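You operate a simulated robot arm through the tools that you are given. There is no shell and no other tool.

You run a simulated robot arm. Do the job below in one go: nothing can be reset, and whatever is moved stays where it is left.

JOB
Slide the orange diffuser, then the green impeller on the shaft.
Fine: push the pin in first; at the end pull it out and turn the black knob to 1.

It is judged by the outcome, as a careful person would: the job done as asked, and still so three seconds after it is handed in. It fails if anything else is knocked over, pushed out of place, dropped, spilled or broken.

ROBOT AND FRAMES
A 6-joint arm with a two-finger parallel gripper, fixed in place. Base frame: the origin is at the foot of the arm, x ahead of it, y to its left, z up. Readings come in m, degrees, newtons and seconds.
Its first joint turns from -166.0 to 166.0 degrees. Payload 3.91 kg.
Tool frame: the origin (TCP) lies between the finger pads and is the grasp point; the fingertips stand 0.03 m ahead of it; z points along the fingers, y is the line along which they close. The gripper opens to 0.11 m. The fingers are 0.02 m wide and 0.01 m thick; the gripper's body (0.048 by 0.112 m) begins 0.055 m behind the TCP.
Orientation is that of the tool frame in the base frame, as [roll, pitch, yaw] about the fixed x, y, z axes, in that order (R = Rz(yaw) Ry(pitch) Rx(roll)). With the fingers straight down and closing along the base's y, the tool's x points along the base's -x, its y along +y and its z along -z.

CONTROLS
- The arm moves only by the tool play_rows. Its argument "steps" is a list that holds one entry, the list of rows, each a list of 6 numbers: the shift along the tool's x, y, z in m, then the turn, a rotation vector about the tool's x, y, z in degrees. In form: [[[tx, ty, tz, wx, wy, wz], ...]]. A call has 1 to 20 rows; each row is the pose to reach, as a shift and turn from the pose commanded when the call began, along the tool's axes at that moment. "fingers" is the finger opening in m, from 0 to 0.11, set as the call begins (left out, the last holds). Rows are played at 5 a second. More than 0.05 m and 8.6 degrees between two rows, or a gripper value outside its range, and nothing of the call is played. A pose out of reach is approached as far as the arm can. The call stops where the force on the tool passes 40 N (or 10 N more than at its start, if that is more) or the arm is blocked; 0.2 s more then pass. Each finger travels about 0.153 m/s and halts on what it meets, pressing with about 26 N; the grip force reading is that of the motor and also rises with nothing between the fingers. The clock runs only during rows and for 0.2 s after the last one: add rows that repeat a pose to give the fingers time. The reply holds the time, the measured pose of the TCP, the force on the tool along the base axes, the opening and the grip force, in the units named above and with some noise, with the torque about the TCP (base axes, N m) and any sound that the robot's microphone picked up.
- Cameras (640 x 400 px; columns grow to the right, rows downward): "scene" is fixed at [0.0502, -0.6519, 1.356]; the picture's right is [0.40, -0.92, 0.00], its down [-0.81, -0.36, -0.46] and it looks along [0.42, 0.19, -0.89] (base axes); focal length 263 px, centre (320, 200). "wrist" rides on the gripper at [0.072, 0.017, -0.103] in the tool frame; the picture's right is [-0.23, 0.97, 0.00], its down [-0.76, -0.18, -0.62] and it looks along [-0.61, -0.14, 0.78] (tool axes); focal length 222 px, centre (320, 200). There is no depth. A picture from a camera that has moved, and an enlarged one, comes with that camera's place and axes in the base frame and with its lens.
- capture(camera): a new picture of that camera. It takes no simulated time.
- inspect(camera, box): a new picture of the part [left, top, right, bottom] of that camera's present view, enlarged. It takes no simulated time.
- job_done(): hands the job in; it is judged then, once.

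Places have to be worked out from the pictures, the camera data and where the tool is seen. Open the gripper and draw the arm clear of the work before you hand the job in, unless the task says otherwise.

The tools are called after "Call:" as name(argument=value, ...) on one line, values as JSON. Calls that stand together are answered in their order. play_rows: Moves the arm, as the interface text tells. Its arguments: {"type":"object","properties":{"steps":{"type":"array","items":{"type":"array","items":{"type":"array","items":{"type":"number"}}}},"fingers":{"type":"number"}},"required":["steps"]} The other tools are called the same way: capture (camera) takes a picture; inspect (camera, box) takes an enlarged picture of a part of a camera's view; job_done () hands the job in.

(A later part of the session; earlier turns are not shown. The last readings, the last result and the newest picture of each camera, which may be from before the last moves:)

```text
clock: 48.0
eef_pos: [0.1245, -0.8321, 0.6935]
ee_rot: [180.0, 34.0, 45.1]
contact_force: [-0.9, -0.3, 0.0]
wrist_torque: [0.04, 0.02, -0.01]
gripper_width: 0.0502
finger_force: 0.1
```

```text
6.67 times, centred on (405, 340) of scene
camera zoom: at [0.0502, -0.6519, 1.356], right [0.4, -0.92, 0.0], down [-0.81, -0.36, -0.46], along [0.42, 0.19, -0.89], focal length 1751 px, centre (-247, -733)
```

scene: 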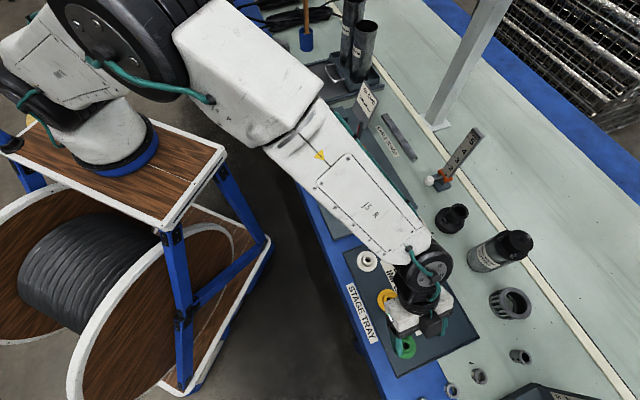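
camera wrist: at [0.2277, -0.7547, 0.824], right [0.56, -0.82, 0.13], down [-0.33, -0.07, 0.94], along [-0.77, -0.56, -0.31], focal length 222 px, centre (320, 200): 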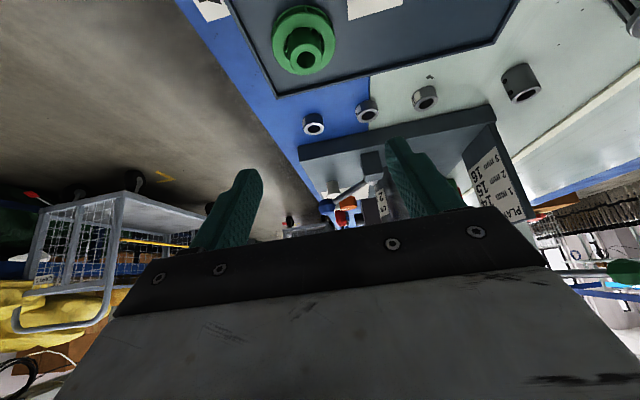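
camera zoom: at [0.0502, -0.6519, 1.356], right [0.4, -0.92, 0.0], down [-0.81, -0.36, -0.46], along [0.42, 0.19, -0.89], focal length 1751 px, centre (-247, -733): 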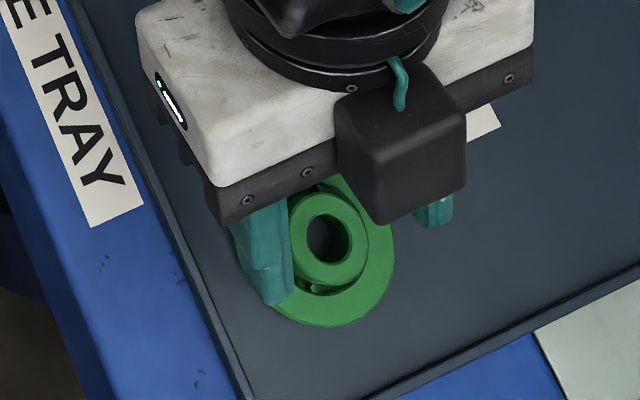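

Hub axis is 14 mm ahead of the TCP as wanted, centred between the fingers; shroud top confirmed at ≈0.638. I descend the last 21 mm.

Call:
play_rows(steps=[[[0.0045, 0, 0.0066, 0, 0, 0], [0.0089, 0, 0.0133, 0, 0, 0], [0.0118, 0, 0.0174, 0, 0, 0], [0.0118, 0, 0.0174, 0, 0, 0]]])

Call:
inspect(camera="wrist", box=[230, 60, 410, 220])

```text
clock: 49.0
eef_pos: [0.1247, -0.8336, 0.6733]
ee_rot: [180.0, 34.1, 45.0]
contact_force: [-0.3, 0.3, 0.3]
wrist_torque: [0.0, 0.01, 0.0]
gripper_width: 0.0501
finger_force: 0.0
```

```text
2.50 times, centred on (320, 140) of wrist
camera zoom: at [0.2201, -0.7625, 0.7181], right [0.56, -0.82, 0.13], down [-0.33, -0.07, 0.94], along [-0.77, -0.56, -0.31], focal length 555 px, centre (320, 350)
```

zoom: 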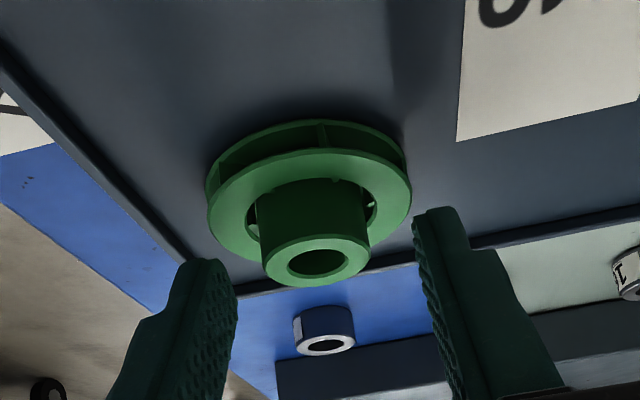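

Still contact-free with a few mm above the shroud. I lower 2 mm more and close on the hub.

Call:
play_rows(steps=[[[0.0006, 0, 0.0009, 0, 0, 0], [0.0012, 0, 0.0018, 0, 0, 0], [0.0012, 0, 0.0018, 0, 0, 0]]])

Call:
play_rows(steps=[[[0, 0, 0, 0, 0, 0], [0, 0, 0, 0, 0, 0], [0, 0, 0, 0, 0, 0]]], fingers=0.01)

Call:
inspect(camera="wrist", box=[230, 60, 410, 220])

Call:
inspect(camera="scene", box=[370, 310, 440, 370])

```text
clock: 49.8
eef_pos: [0.1241, -0.8342, 0.6719]
ee_rot: [180.0, 34.0, 44.9]
contact_force: [-0.9, 0.4, -1.0]
wrist_torque: [0.0, 0.02, 0.01]
gripper_width: 0.0502
finger_force: 0.1
```

```text
clock: 50.6
eef_pos: [0.1237, -0.8334, 0.6713]
ee_rot: [-180.0, 34.1, 45.0]
contact_force: [-0.2, 0.4, 0.5]
wrist_torque: [0.03, -0.02, 0.03]
gripper_width: 0.0271
finger_force: 26.4
```

```text
2.50 times, centred on (320, 140) of wrist
camera zoom: at [0.2197, -0.7625, 0.7162], right [0.56, -0.82, 0.13], down [-0.33, -0.07, 0.94], along [-0.77, -0.56, -0.31], focal length 555 px, centre (320, 350)
```

zoom: 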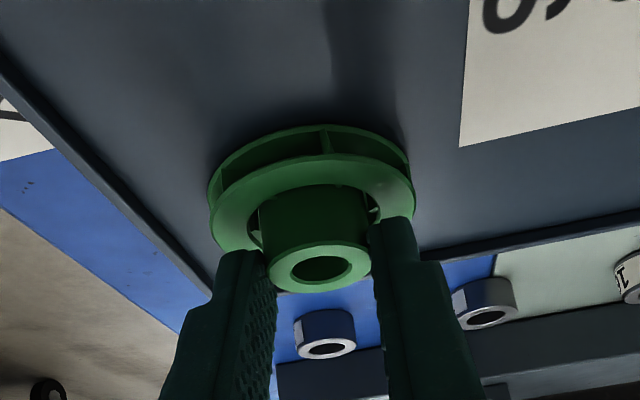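

```text
6.67 times, centred on (405, 340) of scene
camera zoom: at [0.0502, -0.6519, 1.356], right [0.4, -0.92, 0.0], down [-0.81, -0.36, -0.46], along [0.42, 0.19, -0.89], focal length 1751 px, centre (-247, -733)
```

zoom: 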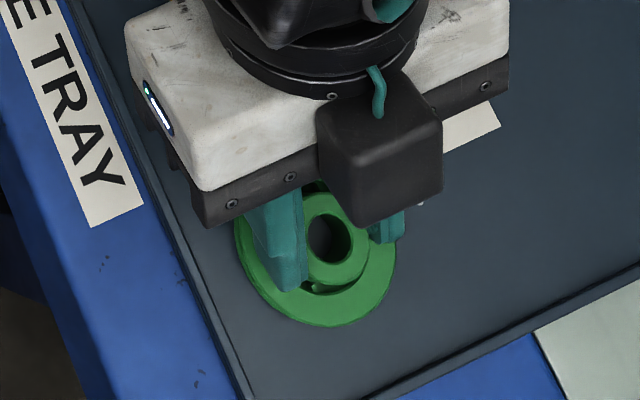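

Gripped on the hub (27 mm, 26 N). I lift straight up 10 cm and check the hold.

Call:
play_rows(steps=[[[-0.0056, 0, -0.0083, 0, 0, 0], [-0.0168, 0, -0.0249, 0, 0, 0], [-0.0336, 0, -0.0497, 0, 0, 0], [-0.0559, 0, -0.0829, 0, 0, 0], [-0.0559, 0, -0.0829, 0, 0, 0]]])

Call:
inspect(camera="wrist", box=[230, 60, 410, 220])

```text
clock: 51.8
eef_pos: [0.1237, -0.8323, 0.7718]
ee_rot: [180.0, 34.0, 45.0]
contact_force: [-0.9, 1.2, -0.5]
wrist_torque: [0.01, 0.02, 0.01]
gripper_width: 0.0273
finger_force: 26.0
```

```text
2.50 times, centred on (320, 140) of wrist
camera zoom: at [0.22, -0.761, 0.8167], right [0.56, -0.82, 0.13], down [-0.33, -0.07, 0.94], along [-0.77, -0.56, -0.31], focal length 555 px, centre (320, 350)
```

zoom: 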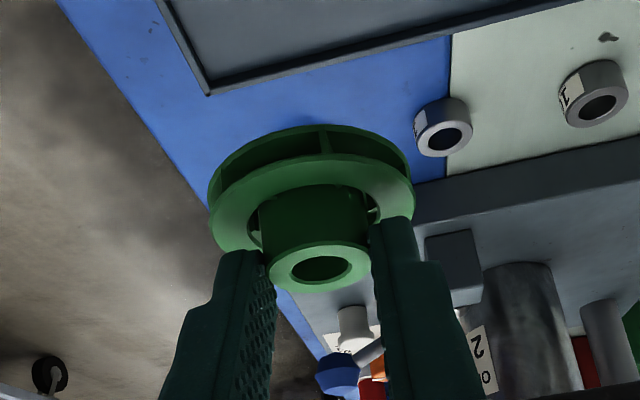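

The impeller is held level. I carry it up and over to the far side of the shaft at z≈0.90 (its underside stays above the shaft tip).

Call:
play_rows(steps=[[[0.0183, 0.0077, -0.0432, 0, 0, 0], [0.0365, 0.0154, -0.0863, 0, 0, 0], [0.0548, 0.0231, -0.1296, 0, 0, 0], [0.0729, 0.0308, -0.1727, 0, 0, 0], [0.0912, 0.0385, -0.2159, 0, 0, 0], [0.1238, 0.0462, -0.2379, 0, 0, 0], [0.1563, 0.0539, -0.2598, 0, 0, 0], [0.1889, 0.0616, -0.2818, 0, 0, 0], [0.2214, 0.0693, -0.3037, 0, 0, 0], [0.254, 0.077, -0.3257, 0, 0, 0], [0.2866, 0.0847, -0.3477, 0, 0, 0], [0.3191, 0.0924, -0.3696, 0, 0, 0], [0.3517, 0.1001, -0.3916, 0, 0, 0], [0.3842, 0.1078, -0.4135, 0, 0, 0], [0.4168, 0.1155, -0.4355, 0, 0, 0], [0.4168, 0.1155, -0.4355, 0, 0, 0]]])

Call:
capture(camera="wrist")

Call:
inspect(camera="scene", box=[320, 60, 400, 180])

```text
clock: 55.2
eef_pos: [0.6222, -0.498, 0.9]
ee_rot: [180.0, 33.9, 45.0]
contact_force: [-0.3, -0.4, -0.3]
wrist_torque: [-0.02, 0.01, 0.0]
gripper_width: 0.0272
finger_force: 26.1
```

```text
taken
camera wrist: at [0.7188, -0.4263, 0.9448], right [0.56, -0.82, 0.13], down [-0.33, -0.07, 0.94], along [-0.77, -0.56, -0.31], focal length 222 px, centre (320, 200)
```

wrist: 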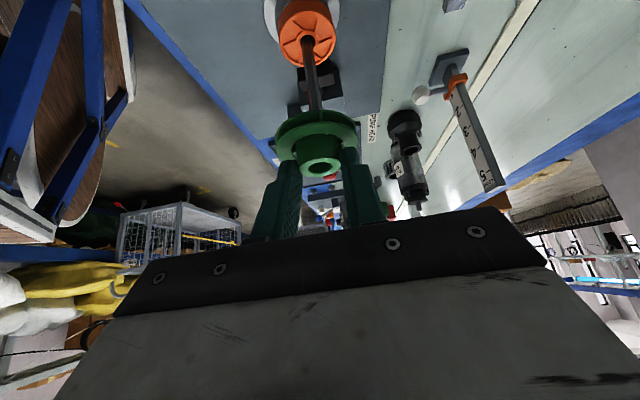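

```text
3.33 times, centred on (360, 120) of scene
camera zoom: at [0.0502, -0.6519, 1.356], right [0.4, -0.92, 0.0], down [-0.81, -0.36, -0.46], along [0.42, 0.19, -0.89], focal length 875 px, centre (187, 467)
```

zoom: 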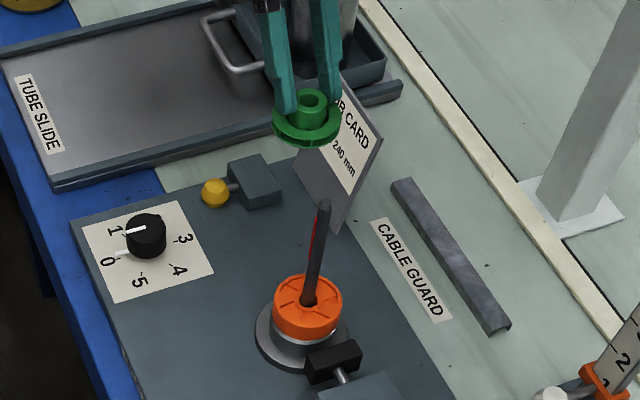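

I lower 57 mm so the impeller hub's top is level with the shaft tip (still ~20 mm short of the shaft) to compare them directly.

Call:
play_rows(steps=[[[0.0106, 0, 0.0158, 0, 0, 0], [0.0213, 0, 0.0315, 0, 0, 0], [0.0319, 0, 0.0473, 0, 0, 0], [0.0319, 0, 0.0473, 0, 0, 0]]])

Call:
inspect(camera="wrist", box=[280, 110, 370, 230])

Call:
inspect(camera="scene", box=[335, 90, 385, 130])

```text
clock: 56.2
eef_pos: [0.6217, -0.4994, 0.8439]
ee_rot: [180.0, 33.9, 45.0]
contact_force: [-0.3, 0.7, 0.1]
wrist_torque: [0.01, -0.01, -0.02]
gripper_width: 0.027
finger_force: 25.8
```

```text
3.33 times, centred on (325, 170) of wrist
camera zoom: at [0.7178, -0.4272, 0.888], right [0.56, -0.82, 0.13], down [-0.33, -0.07, 0.94], along [-0.77, -0.56, -0.31], focal length 740 px, centre (303, 300)
```

zoom: 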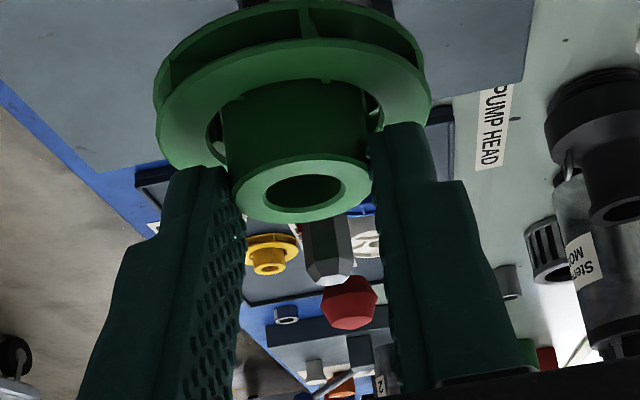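

```text
10.00 times, centred on (360, 110) of scene
camera zoom: at [0.0502, -0.6519, 1.356], right [0.4, -0.92, 0.0], down [-0.81, -0.36, -0.46], along [0.42, 0.19, -0.89], focal length 2626 px, centre (-80, 1100)
```

zoom: 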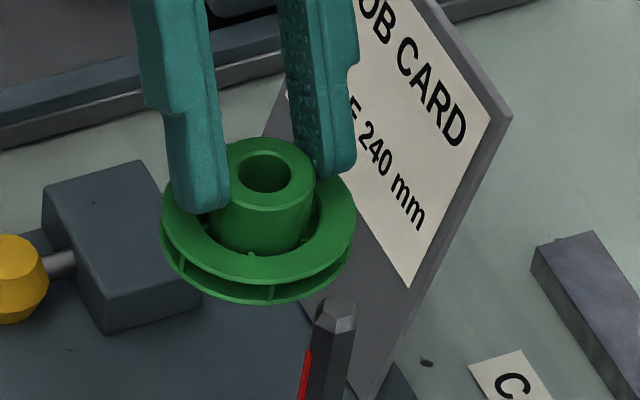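

The bore needs to go ≈54 mm forward and ≈2.8 mm sideways (-v). I raise 40 mm and make that move.

Call:
play_rows(steps=[[[-0.0112, 0, -0.0166, 0, 0, 0], [-0.0224, 0, -0.0332, 0, 0, 0], [-0.0373, -0.001, -0.0231, 0, 0, 0], [-0.0523, -0.002, -0.0131, 0, 0, 0], [-0.0672, -0.0028, -0.003, 0, 0, 0], [-0.0672, -0.0028, -0.003, 0, 0, 0], [-0.0672, -0.0028, -0.003, 0, 0, 0]]])

Call:
inspect(camera="scene", box=[345, 98, 385, 128])

Call:
inspect(camera="wrist", box=[280, 60, 370, 180])

```text
clock: 57.8
eef_pos: [0.5835, -0.5351, 0.881]
ee_rot: [180.0, 34.1, 45.1]
contact_force: [0.5, 0.4, -0.2]
wrist_torque: [-0.03, 0.02, -0.01]
gripper_width: 0.027
finger_force: 25.7
```

```text
13.33 times, centred on (365, 113) of scene
camera zoom: at [0.0502, -0.6519, 1.356], right [0.4, -0.92, 0.0], down [-0.81, -0.36, -0.46], along [0.42, 0.19, -0.89], focal length 3502 px, centre (-280, 1360)
```

zoom: 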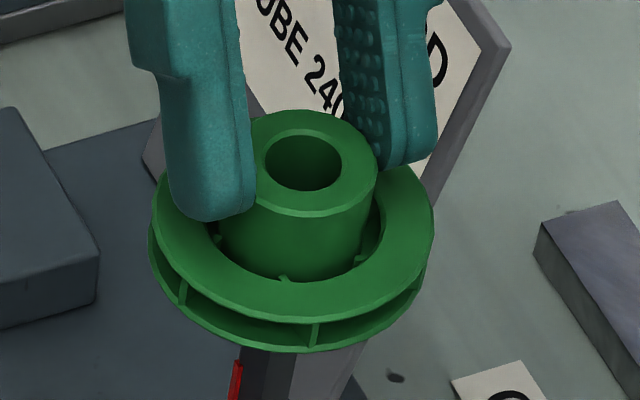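

```text
3.33 times, centred on (325, 120) of wrist
camera zoom: at [0.6776, -0.463, 0.9263], right [0.56, -0.82, 0.13], down [-0.33, -0.07, 0.94], along [-0.77, -0.56, -0.31], focal length 740 px, centre (303, 467)
```

zoom: 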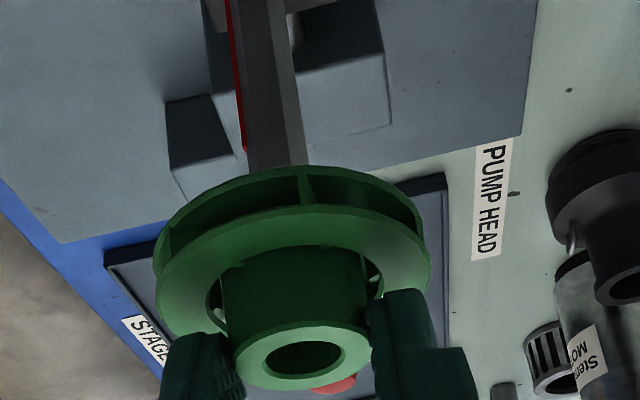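

The scene view suggests the bore is still ~2 mm short sideways and ~1 mm too far forward, using the diffuser's final centred position as reference. I apply the small correction and recheck.

Call:
play_rows(steps=[[[0.0008, 0.002, -0.0006, 0, 0, 0], [0.0008, 0.002, -0.0006, 0, 0, 0], [0.0008, 0.002, -0.0006, 0, 0, 0]]])

Call:
inspect(camera="scene", box=[345, 98, 385, 128])

Call:
inspect(camera="wrist", box=[280, 60, 370, 180])

```text
clock: 58.6
eef_pos: [0.5826, -0.5353, 0.8818]
ee_rot: [-180.0, 33.9, 45.1]
contact_force: [0.3, 0.2, -0.4]
wrist_torque: [-0.02, 0.0, 0.05]
gripper_width: 0.0271
finger_force: 25.4
```

```text
13.33 times, centred on (365, 113) of scene
camera zoom: at [0.0502, -0.6519, 1.356], right [0.4, -0.92, 0.0], down [-0.81, -0.36, -0.46], along [0.42, 0.19, -0.89], focal length 3502 px, centre (-280, 1360)
```

zoom: 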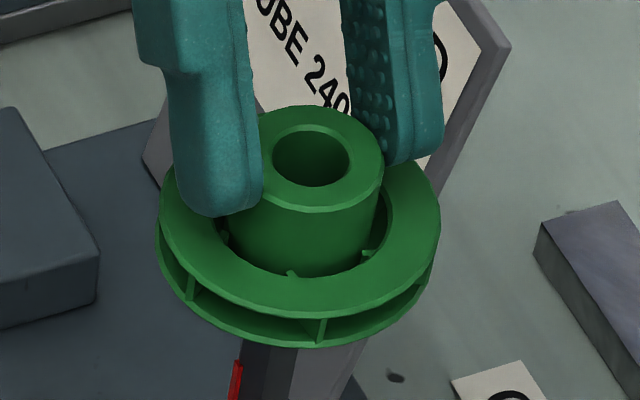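

```text
3.33 times, centred on (325, 120) of wrist
camera zoom: at [0.6797, -0.4638, 0.926], right [0.56, -0.82, 0.13], down [-0.33, -0.07, 0.94], along [-0.77, -0.56, -0.31], focal length 740 px, centre (303, 467)
```

zoom: 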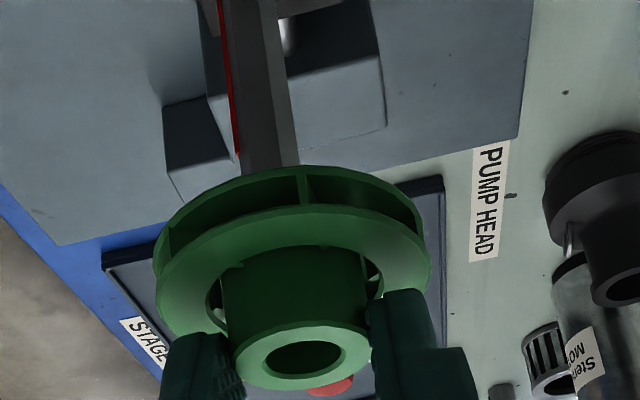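

Centred by both cameras (within ~1 mm). I descend 20 mm, just past where the tip should enter, and check the force.

Call:
play_rows(steps=[[[0.0028, 0, 0.0041, 0, 0, 0], [0.0056, 0, 0.0083, 0, 0, 0], [0.0078, 0, 0.0116, 0, 0, 0], [0.0095, 0, 0.0141, 0, 0, 0], [0.0112, 0, 0.0166, 0, 0, 0], [0.0112, 0, 0.0166, 0, 0, 0]]])

Call:
inspect(camera="scene", box=[345, 103, 385, 133])

```text
clock: 60.0
eef_pos: [0.5847, -0.5363, 0.8618]
ee_rot: [-179.9, 33.9, 45.0]
contact_force: [0.2, 0.7, 0.2]
wrist_torque: [-0.01, 0.03, 0.0]
gripper_width: 0.027
finger_force: 26.2
```

```text
13.33 times, centred on (365, 118) of scene
camera zoom: at [0.0502, -0.6519, 1.356], right [0.4, -0.92, 0.0], down [-0.81, -0.36, -0.46], along [0.42, 0.19, -0.89], focal length 3502 px, centre (-280, 1293)
```

zoom: 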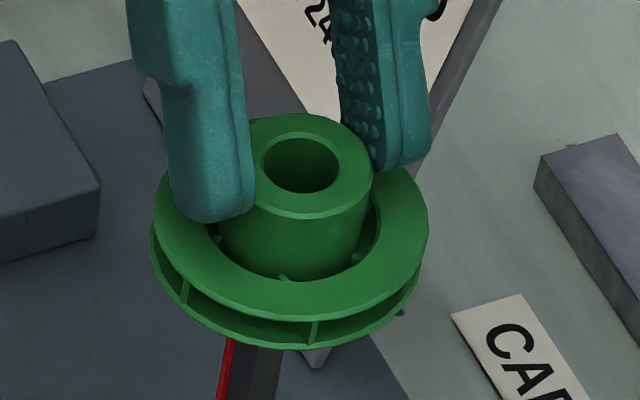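

No force yet. I go 6 mm further and check again.

Call:
play_rows(steps=[[[0.0011, 0, 0.0017, 0, 0, 0], [0.0022, 0, 0.0033, 0, 0, 0], [0.0034, 0, 0.005, 0, 0, 0], [0.0034, 0, 0.005, 0, 0, 0]]])

Call:
inspect(camera="scene", box=[345, 103, 385, 133])

```text
clock: 61.0
eef_pos: [0.5852, -0.5364, 0.8562]
ee_rot: [-180.0, 33.9, 44.9]
contact_force: [-2.2, 2.3, 1.2]
wrist_torque: [0.08, 0.08, -0.05]
gripper_width: 0.0271
finger_force: 26.1
```

```text
13.33 times, centred on (365, 118) of scene
camera zoom: at [0.0502, -0.6519, 1.356], right [0.4, -0.92, 0.0], down [-0.81, -0.36, -0.46], along [0.42, 0.19, -0.89], focal length 3502 px, centre (-280, 1293)
```

zoom: 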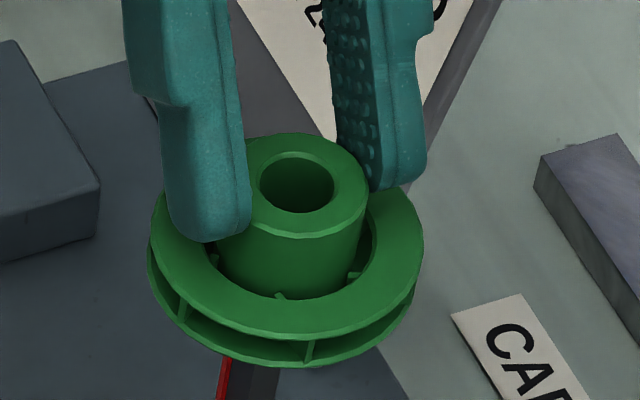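

A 3 N side force in -v shows the bore rubbing on one side; I shift 1.2 mm toward -v to centre it.

Call:
play_rows(steps=[[[0, -0.0006, 0, 0, 0, 0], [0, -0.0012, 0, 0, 0, 0], [0, -0.0012, 0, 0, 0, 0]]])

```text
clock: 61.8
eef_pos: [0.5836, -0.5361, 0.8572]
ee_rot: [180.0, 33.9, 44.9]
contact_force: [0.7, 0.2, -0.4]
wrist_torque: [0.0, 0.01, -0.01]
gripper_width: 0.0267
finger_force: 26.0
```

Side force is gone. I continue down 10 mm and check.

Call:
play_rows(steps=[[[0.0014, 0, 0.0021, 0, 0, 0], [0.0028, 0, 0.0041, 0, 0, 0], [0.0042, 0, 0.0062, 0, 0, 0], [0.0056, 0, 0.0083, 0, 0, 0], [0.0056, 0, 0.0083, 0, 0, 0]]])

Call:
inspect(camera="scene", box=[345, 108, 385, 138])

Call:
inspect(camera="wrist", box=[280, 90, 370, 210])

```text
clock: 63.0
eef_pos: [0.5829, -0.5344, 0.847]
ee_rot: [-180.0, 34.1, 45.0]
contact_force: [-0.1, 0.5, -0.3]
wrist_torque: [0.0, 0.0, 0.02]
gripper_width: 0.0271
finger_force: 26.1
```

```text
13.33 times, centred on (365, 123) of scene
camera zoom: at [0.0502, -0.6519, 1.356], right [0.4, -0.92, 0.0], down [-0.81, -0.36, -0.46], along [0.42, 0.19, -0.89], focal length 3502 px, centre (-280, 1227)
```

zoom: 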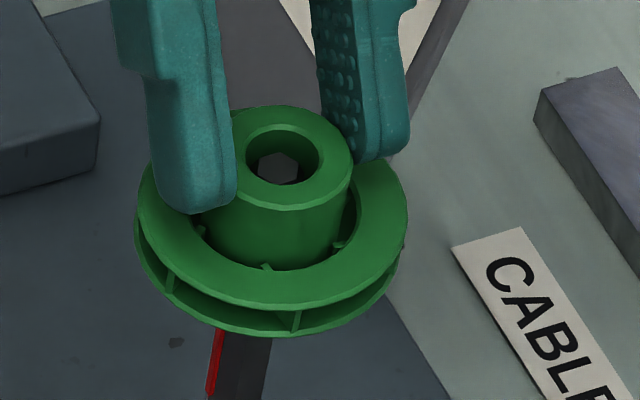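

```text
3.33 times, centred on (325, 150) of wrist
camera zoom: at [0.6789, -0.4635, 0.8915], right [0.56, -0.82, 0.13], down [-0.33, -0.07, 0.94], along [-0.77, -0.56, -0.31], focal length 740 px, centre (303, 367)
```

zoom: 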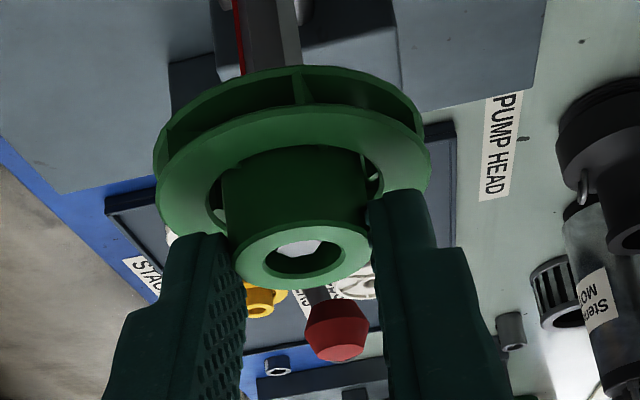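

The tip is visible in the bore from both cameras. I continue down 20 mm.

Call:
play_rows(steps=[[[0.0022, 0, 0.0033, 0, 0, 0], [0.0045, 0, 0.0066, 0, 0, 0], [0.0067, 0, 0.0099, 0, 0, 0], [0.0089, 0, 0.0133, 0, 0, 0], [0.0112, 0, 0.0166, 0, 0, 0], [0.0112, 0, 0.0166, 0, 0, 0]]])

Call:
inspect(camera="scene", box=[340, 110, 380, 140])

Call:
inspect(camera="wrist", box=[280, 110, 370, 230])

```text
clock: 64.4
eef_pos: [0.5835, -0.5352, 0.8269]
ee_rot: [-179.9, 34.1, 45.0]
contact_force: [0.7, 0.1, -0.8]
wrist_torque: [-0.01, -0.05, -0.02]
gripper_width: 0.0268
finger_force: 26.1
```

```text
13.33 times, centred on (360, 125) of scene
camera zoom: at [0.0502, -0.6519, 1.356], right [0.4, -0.92, 0.0], down [-0.81, -0.36, -0.46], along [0.42, 0.19, -0.89], focal length 3502 px, centre (-213, 1200)
```

zoom: 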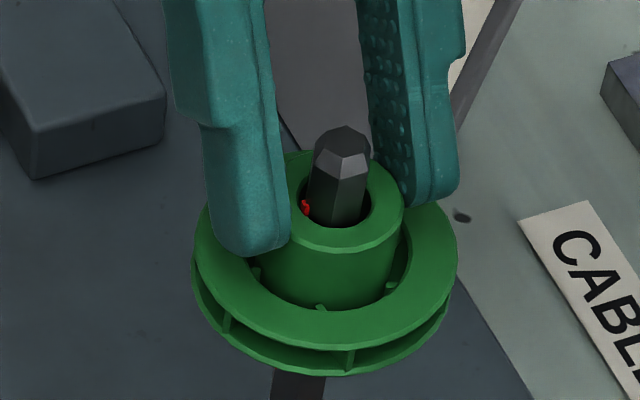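

```text
3.33 times, centred on (325, 170) of wrist
camera zoom: at [0.6792, -0.4634, 0.8711], right [0.56, -0.82, 0.13], down [-0.33, -0.07, 0.94], along [-0.77, -0.57, -0.31], focal length 740 px, centre (303, 300)
```

zoom: 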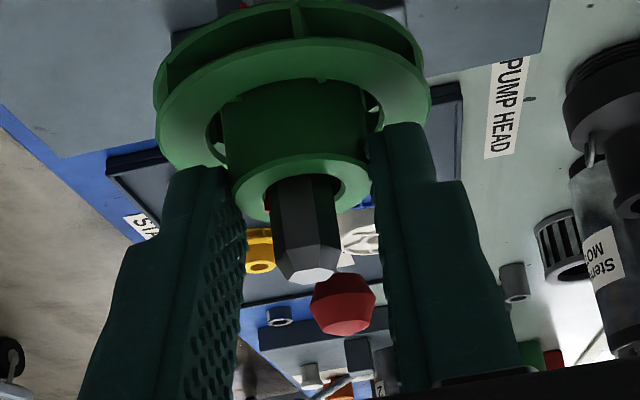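

The shaft and its red key are passing through freely. I continue down 45 mm.

Call:
play_rows(steps=[[[0.0028, 0, 0.0041, 0, 0, 0], [0.0056, 0, 0.0083, 0, 0, 0], [0.0084, 0, 0.0124, 0, 0, 0], [0.0112, 0, 0.0166, 0, 0, 0], [0.014, 0, 0.0207, 0, 0, 0], [0.0168, 0, 0.0249, 0, 0, 0], [0.0196, 0, 0.029, 0, 0, 0], [0.0224, 0, 0.0332, 0, 0, 0], [0.0252, 0, 0.0373, 0, 0, 0], [0.0252, 0, 0.0373, 0, 0, 0]]])

Call:
inspect(camera="scene", box=[335, 95, 385, 155])

Call:
inspect(camera="wrist", box=[250, 60, 390, 230])

```text
clock: 66.6
eef_pos: [0.5824, -0.5355, 0.7815]
ee_rot: [-179.9, 33.9, 45.0]
contact_force: [0.1, -1.2, 0.0]
wrist_torque: [0.0, 0.01, 0.01]
gripper_width: 0.0269
finger_force: 26.2
```

```text
6.67 times, centred on (360, 125) of scene
camera zoom: at [0.0502, -0.6519, 1.356], right [0.4, -0.92, 0.0], down [-0.81, -0.36, -0.46], along [0.42, 0.19, -0.89], focal length 1751 px, centre (53, 700)
```

zoom: 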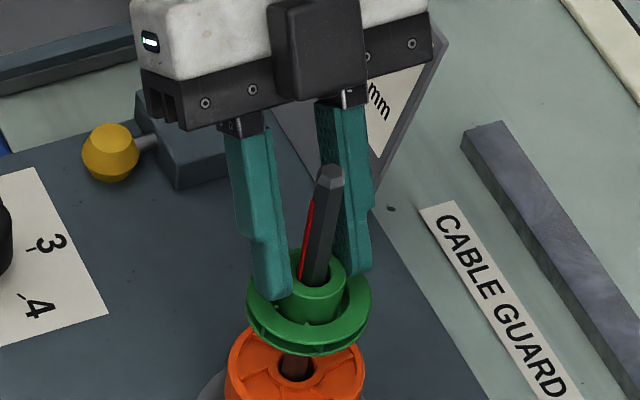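

```text
2.35 times, centred on (320, 145) of wrist
camera zoom: at [0.6789, -0.4637, 0.8263], right [0.56, -0.82, 0.13], down [-0.33, -0.07, 0.94], along [-0.77, -0.56, -0.31], focal length 523 px, centre (320, 329)
```

zoom: 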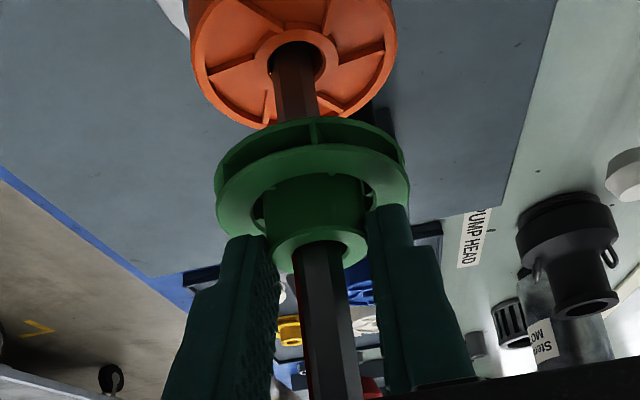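

All free. I go down another 28 mm, then judge the remaining gap and the box clearance.

Call:
play_rows(steps=[[[0.0028, 0, 0.0041, 0, 0, 0], [0.0056, 0, 0.0083, 0, 0, 0], [0.0084, 0, 0.0124, 0, 0, 0], [0.0112, 0, 0.0166, 0, 0, 0], [0.014, 0, 0.0207, 0, 0, 0], [0.0157, 0, 0.0232, 0, 0, 0], [0.0157, 0, 0.0232, 0, 0, 0]]])

Call:
inspect(camera="scene", box=[335, 95, 385, 165])

Call:
inspect(camera="wrist", box=[250, 60, 390, 230])

```text
clock: 68.2
eef_pos: [0.5818, -0.5349, 0.7531]
ee_rot: [179.9, 34.0, 44.9]
contact_force: [0.3, -0.5, -1.5]
wrist_torque: [0.0, -0.01, 0.01]
gripper_width: 0.0269
finger_force: 26.0
```

```text
5.71 times, centred on (360, 130) of scene
camera zoom: at [0.0502, -0.6519, 1.356], right [0.4, -0.92, 0.0], down [-0.81, -0.36, -0.46], along [0.42, 0.19, -0.89], focal length 1501 px, centre (91, 600)
```

zoom: 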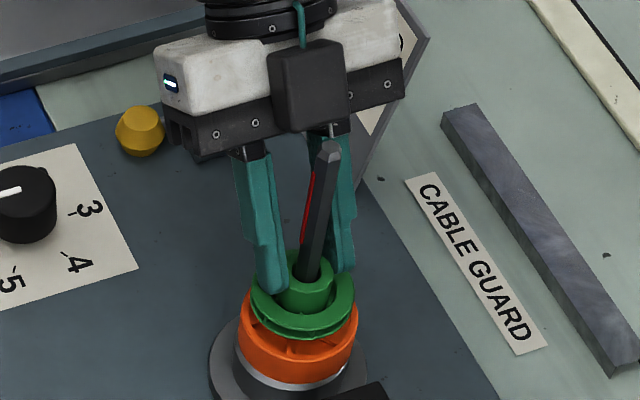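

```text
2.35 times, centred on (320, 145) of wrist
camera zoom: at [0.6783, -0.4634, 0.7978], right [0.56, -0.82, 0.13], down [-0.33, -0.07, 0.94], along [-0.77, -0.56, -0.31], focal length 523 px, centre (320, 329)
```

zoom: 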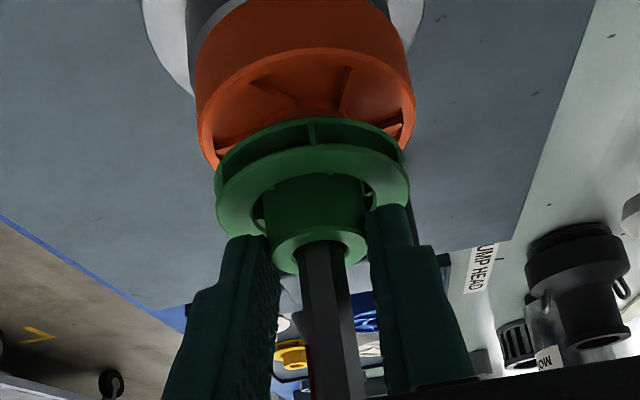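

The impeller is ~18 mm above the diffuser, and the tip is about to pass the box. I tilt 3° more about the impeller's centre for extra clearance and check the side force.

Call:
play_rows(steps=[[[0.0009, 0, -0.0001, 0, -1.5, 0], [0.0017, 0, -0.0003, 0, -3, 0], [0.0017, 0, -0.0003, 0, -3, 0]]])

```text
clock: 69.0
eef_pos: [0.5836, -0.5345, 0.7535]
ee_rot: [-180.0, 37.0, 45.0]
contact_force: [-0.1, 0.0, -0.3]
wrist_torque: [0.02, -0.01, 0.01]
gripper_width: 0.0267
finger_force: 26.3
```

No side force. I descend 15 mm slowly and watch for contact with the diffuser.

Call:
play_rows(steps=[[[0.0015, 0, 0.002, 0, 0, 0], [0.003, 0, 0.004, 0, 0, 0], [0.0045, 0, 0.006, 0, 0, 0], [0.006, 0, 0.008, 0, 0, 0], [0.0075, 0, 0.01, 0, 0, 0], [0.009, 0, 0.012, 0, 0, 0], [0.009, 0, 0.012, 0, 0, 0]]])

Call:
inspect(camera="scene", box=[335, 95, 385, 165])

Call:
inspect(camera="wrist", box=[250, 60, 390, 230])

```text
clock: 70.6
eef_pos: [0.5849, -0.5335, 0.7384]
ee_rot: [179.9, 36.9, 44.9]
contact_force: [1.9, -2.0, 15.7]
wrist_torque: [0.02, -0.19, -0.06]
gripper_width: 0.0268
finger_force: 25.8
```

```text
5.71 times, centred on (360, 130) of scene
camera zoom: at [0.0502, -0.6519, 1.356], right [0.4, -0.92, 0.0], down [-0.81, -0.36, -0.46], along [0.42, 0.19, -0.89], focal length 1501 px, centre (91, 600)
```

zoom: 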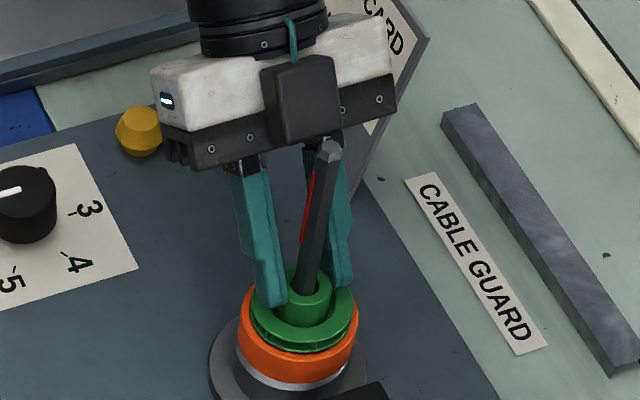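

```text
2.35 times, centred on (320, 145) of wrist
camera zoom: at [0.6822, -0.4613, 0.7773], right [0.56, -0.82, 0.14], down [-0.29, -0.04, 0.96], along [-0.78, -0.58, -0.26], focal length 523 px, centre (320, 329)
```

zoom: 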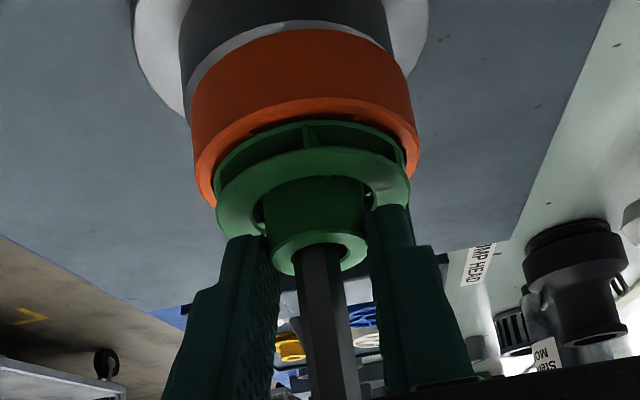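

The impeller has met the diffuser (16 N). I ease off 1 mm, then release it.

Call:
play_rows(steps=[[[-0.0006, 0, -0.0008, 0, 0, 0], [-0.0006, 0, -0.0008, 0, 0, 0]]])

Call:
play_rows(steps=[[[0, 0, 0, 0, 0, 0], [0, 0, 0, 0, 0, 0], [0, 0, 0, 0, 0, 0]]], fingers=0.055)

Call:
inspect(camera="scene", box=[335, 95, 385, 165])

Call:
inspect(camera="wrist", box=[250, 60, 390, 230])

```text
clock: 71.2
eef_pos: [0.5852, -0.5354, 0.7391]
ee_rot: [180.0, 37.0, 44.9]
contact_force: [3.1, -1.1, 11.2]
wrist_torque: [0.01, -0.23, -0.03]
gripper_width: 0.0267
finger_force: 25.9
```

```text
clock: 72.0
eef_pos: [0.5844, -0.5346, 0.7378]
ee_rot: [-180.0, 36.9, 45.0]
contact_force: [-0.1, 0.0, -0.6]
wrist_torque: [-0.02, 0.0, -0.01]
gripper_width: 0.055
finger_force: 0.0
```

```text
5.71 times, centred on (360, 130) of scene
camera zoom: at [0.0502, -0.6519, 1.356], right [0.4, -0.92, 0.0], down [-0.81, -0.36, -0.46], along [0.42, 0.19, -0.89], focal length 1501 px, centre (91, 600)
```

zoom: 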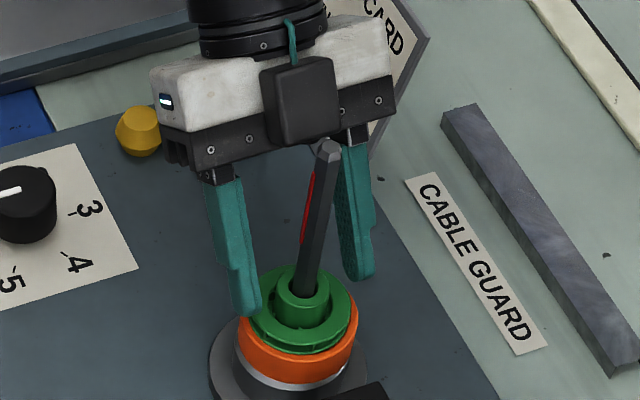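

```text
2.35 times, centred on (320, 145) of wrist
camera zoom: at [0.6816, -0.4611, 0.7769], right [0.56, -0.82, 0.14], down [-0.29, -0.04, 0.96], along [-0.78, -0.58, -0.26], focal length 523 px, centre (320, 329)
```

zoom: 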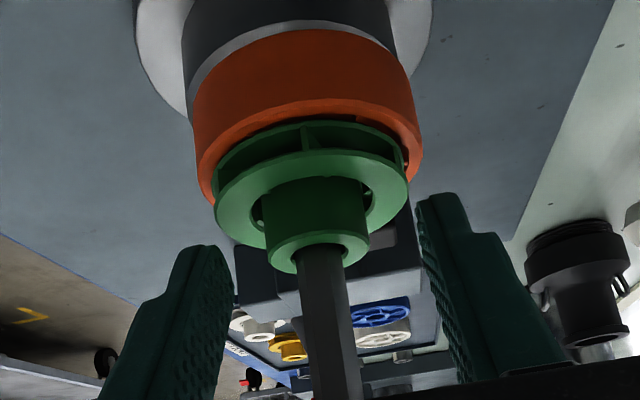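

Both parts are on the shaft and released. I lift straight up clear of the shaft tip.

Call:
play_rows(steps=[[[-0.012, 0, -0.016, 0, 0, 0], [-0.0301, 0, -0.0399, 0, 0, 0], [-0.0542, 0, -0.0719, 0, 0, 0], [-0.0782, 0, -0.1038, 0, 0, 0], [-0.0993, 0, -0.1318, 0, 0, 0], [-0.0993, 0, -0.1318, 0, 0, 0]]])

Call:
inspect(camera="scene", box=[325, 105, 385, 175])

```text
clock: 73.4
eef_pos: [0.5828, -0.5342, 0.9051]
ee_rot: [-179.8, 37.0, 45.0]
contact_force: [0.4, -0.2, 0.3]
wrist_torque: [-0.01, -0.02, 0.01]
gripper_width: 0.0546
finger_force: 0.1
```

```text
5.71 times, centred on (355, 140) of scene
camera zoom: at [0.0502, -0.6519, 1.356], right [0.4, -0.92, 0.0], down [-0.81, -0.36, -0.46], along [0.42, 0.19, -0.89], focal length 1501 px, centre (120, 543)
```

zoom: 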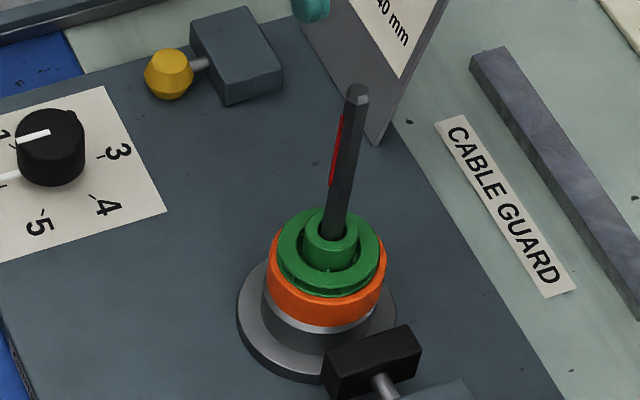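

Both parts are seated in order: orange below, green on top. Now I return upright and move over the yellow pin, staying high.

Call:
play_rows(steps=[[[0.0295, -0.0021, -0.0222, 0, 7.4, 0], [0.059, -0.0042, -0.0444, 0, 14.8, 0], [0.0884, -0.0064, -0.0667, 0, 22.2, 0], [0.1179, -0.0085, -0.0889, 0, 29.6, 0], [0.1474, -0.0106, -0.1111, 0, 37, 0], [0.1474, -0.0106, -0.1111, 0, 37, 0]]])

Call:
play_rows(steps=[[[0, 0, 0.0, 0, 0, -8.2], [0, 0, 0.01, 0, 0, -16.4], [0, 0, 0.02, 0, 0, -24.6], [0, 0, 0.03, 0, 0, -32.8], [0, 0, 0.04, 0, 0, -41], [0, 0, 0.05, 0, 0, -49.2], [0, 0, 0.06, 0, 0, -57.4], [0, 0, 0.07, 0, 0, -65.6], [0, 0, 0.08, 0, 0, -73.8], [0, 0, 0.09, 0, 0, -82], [0, 0, 0.1, 0, 0, -90], [0, 0, 0.1, 0, 0, -90]]], fingers=0.06)

Call:
inspect(camera="wrist", box=[230, 60, 430, 220])

Call:
capture(camera="wrist")

```text
clock: 74.8
eef_pos: [0.7067, -0.3967, 0.9052]
ee_rot: [180.0, -0.2, 45.0]
contact_force: [-0.2, 0.4, 0.3]
wrist_torque: [-0.01, 0.01, 0.0]
gripper_width: 0.0552
finger_force: 0.0
```

```text
clock: 77.4
eef_pos: [0.7072, -0.3954, 0.8036]
ee_rot: [180.0, -0.1, 135.1]
contact_force: [0.0, 0.5, -0.4]
wrist_torque: [-0.01, 0.02, 0.0]
gripper_width: 0.0604
finger_force: 0.0
```

```text
2.50 times, centred on (330, 140) of wrist
camera zoom: at [0.6681, -0.3319, 0.9065], right [0.85, 0.53, 0.0], down [0.41, -0.66, 0.62], along [0.33, -0.53, -0.78], focal length 555 px, centre (295, 350)
```

zoom: 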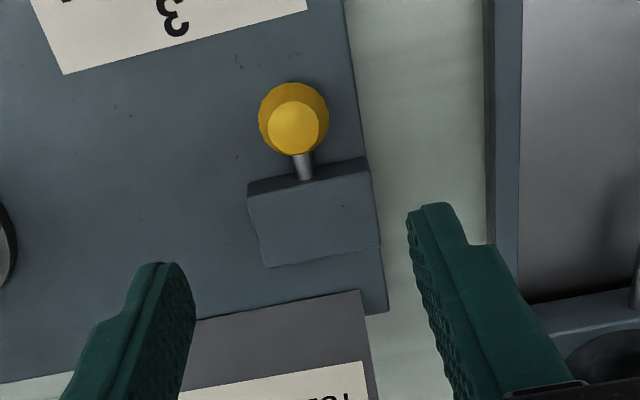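

```text
taken
camera wrist: at [0.6681, -0.3319, 0.9065], right [0.85, 0.53, 0.0], down [0.41, -0.66, 0.62], along [0.33, -0.53, -0.78], focal length 222 px, centre (320, 200)
```

wrist: 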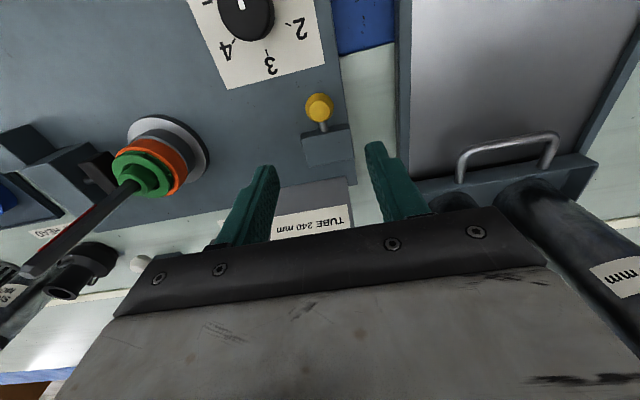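

The yellow knob is right under the TCP (1 mm off). I descend to the same grip height as before (z≈0.675).

Call:
play_rows(steps=[[[0.001, 0, 0.03, 0, 0, 0], [0.001, 0, 0.065, 0, 0, 0], [0.001, 0, 0.095, 0, 0, 0], [0.001, 0, 0.115, 0, 0, 0], [0.001, 0, 0.1285, 0, 0, 0], [0.001, 0, 0.1285, 0, 0, 0]]])

Call:
inspect(camera="wrist", box=[230, 80, 430, 220])

```text
clock: 78.8
eef_pos: [0.7053, -0.3951, 0.6766]
ee_rot: [-180.0, 0.0, 135.0]
contact_force: [-0.3, 0.1, -0.7]
wrist_torque: [0.0, 0.01, 0.0]
gripper_width: 0.0601
finger_force: 0.1
```

```text
2.86 times, centred on (330, 150) of wrist
camera zoom: at [0.6664, -0.3311, 0.7787], right [0.85, 0.53, 0.0], down [0.41, -0.66, 0.62], along [0.33, -0.53, -0.78], focal length 635 px, centre (291, 343)
```

zoom: 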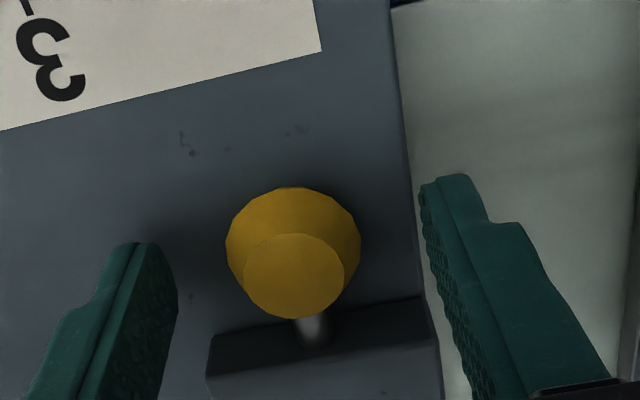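

Well placed around the knob with no contact; I close the fingers on it.

Call:
play_rows(steps=[[[0, 0, 0, 0, 0, 0], [0, 0, 0, 0, 0, 0], [0, 0, 0, 0, 0, 0]]], fingers=0.015)

```text
clock: 79.6
eef_pos: [0.7054, -0.394, 0.6763]
ee_rot: [180.0, 0.0, 135.0]
contact_force: [1.1, 0.8, -2.3]
wrist_torque: [-0.09, -0.12, -0.01]
gripper_width: 0.0304
finger_force: 45.1
```

Gripped. I pull the pin out along tool +x, 20 mm in small steps.

Call:
play_rows(steps=[[[0.002, 0, 0, 0, 0, 0], [0.005, 0, 0, 0, 0, 0], [0.008, 0, 0, 0, 0, 0], [0.011, 0, 0, 0, 0, 0], [0.014, 0, 0, 0, 0, 0], [0.017, 0, 0, 0, 0, 0], [0.0195, 0, 0, 0, 0, 0], [0.0195, 0, 0, 0, 0, 0]]])

Call:
inspect(camera="wrist", box=[230, 80, 430, 220])

```text
clock: 81.4
eef_pos: [0.6942, -0.3819, 0.6761]
ee_rot: [179.9, 0.1, 135.0]
contact_force: [12.8, -13.4, -1.4]
wrist_torque: [-0.58, -0.59, 0.0]
gripper_width: 0.0306
finger_force: 44.5
```

```text
2.86 times, centred on (330, 150) of wrist
camera zoom: at [0.6543, -0.3188, 0.7784], right [0.85, 0.53, 0.0], down [0.41, -0.66, 0.63], along [0.33, -0.53, -0.78], focal length 635 px, centre (291, 343)
```

zoom: 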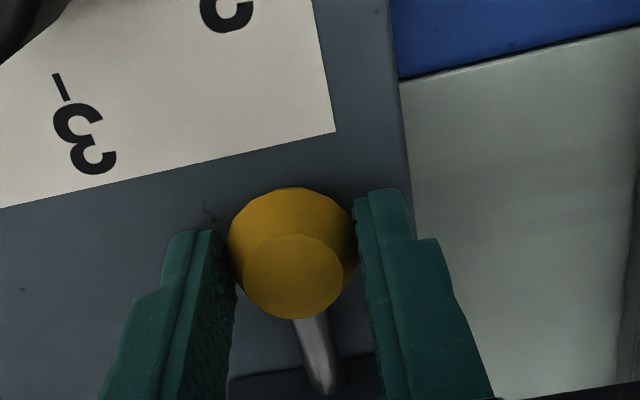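

The pin is back at its fully-out stop (18 N, same place as at the start). I relax slightly, release and lift.

Call:
play_rows(steps=[[[-0.001, 0, 0, 0, 0, 0], [-0.0015, 0, 0, 0, 0, 0]]])

Call:
play_rows(steps=[[[0, 0, 0, 0, 0, 0], [0, 0, 0, 0, 0, 0], [0, 0, -0.015, 0, 0, 0], [0, 0, -0.05, 0, 0, 0], [0, 0, -0.09, 0, 0, 0], [0, 0, -0.125, 0, 0, 0], [0, 0, -0.125, 0, 0, 0]]], fingers=0.06)

Call:
inspect(camera="wrist", box=[180, 0, 380, 150])

Call:
inspect(camera="scene", box=[290, 90, 390, 180])

```text
clock: 82.0
eef_pos: [0.694, -0.3832, 0.6759]
ee_rot: [-180.0, 0.0, 135.0]
contact_force: [7.4, -9.9, 10.6]
wrist_torque: [-0.51, -0.4, -0.01]
gripper_width: 0.0306
finger_force: 45.1
```

```text
clock: 83.6
eef_pos: [0.6923, -0.3811, 0.8007]
ee_rot: [179.9, 0.0, 135.0]
contact_force: [-0.4, 0.3, -0.4]
wrist_torque: [0.02, 0.0, 0.02]
gripper_width: 0.0601
finger_force: 0.1
```

```text
2.67 times, centred on (280, 75) of wrist
camera zoom: at [0.6547, -0.3191, 0.9031], right [0.85, 0.53, 0.0], down [0.41, -0.66, 0.62], along [0.33, -0.53, -0.78], focal length 592 px, centre (427, 533)
```

zoom: 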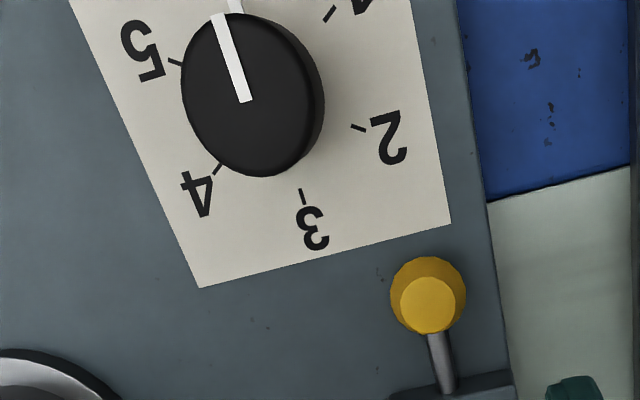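

```text
4.44 times, centred on (340, 135) of scene
camera zoom: at [0.0502, -0.6519, 1.356], right [0.4, -0.92, 0.0], down [-0.81, -0.36, -0.46], along [0.42, 0.19, -0.89], focal length 1167 px, centre (231, 489)
```

zoom: 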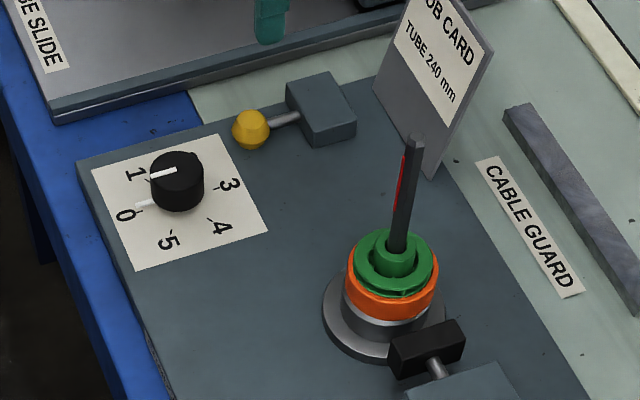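

The pin is out and the stack stays put. Now I move over the black dial knob, around (0.611, -0.3575), at z≈0.78 for a close look.

Call:
play_rows(steps=[[[0.0247, -0.0136, 0.005, 0, 0, 0], [0.0495, -0.0272, 0.01, 0, 0, 0], [0.0742, -0.0408, 0.02, 0, 0, 0], [0.0742, -0.0408, 0.02, 0, 0, 0]]], fingers=0.075)

Call:
capture(camera="wrist")

Call:
inspect(camera="wrist", box=[220, 30, 420, 190])

```text
clock: 84.6
eef_pos: [0.6119, -0.3584, 0.7809]
ee_rot: [-180.0, 0.0, 135.0]
contact_force: [-1.6, 0.4, 0.0]
wrist_torque: [0.06, 0.01, -0.01]
gripper_width: 0.0752
finger_force: 0.1
```

```text
taken
camera wrist: at [0.5734, -0.2945, 0.8832], right [0.85, 0.53, 0.0], down [0.41, -0.66, 0.62], along [0.33, -0.53, -0.78], focal length 222 px, centre (320, 200)
```

wrist: 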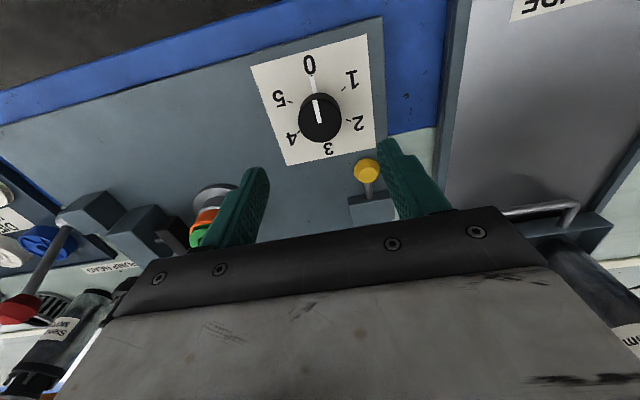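

```text
2.50 times, centred on (320, 110) of wrist
camera zoom: at [0.5734, -0.2945, 0.8832], right [0.85, 0.53, 0.0], down [0.41, -0.66, 0.62], along [0.33, -0.53, -0.78], focal length 555 px, centre (320, 425)
```

zoom: 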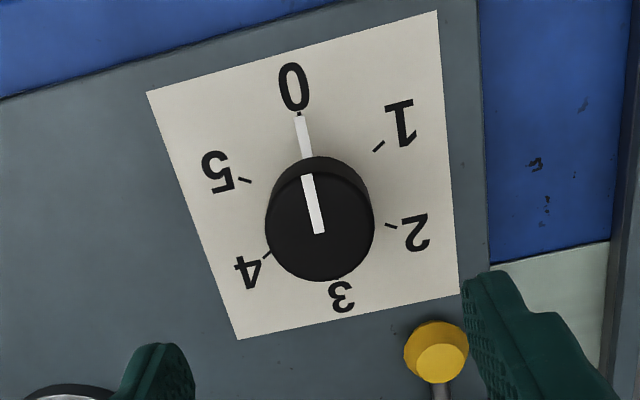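

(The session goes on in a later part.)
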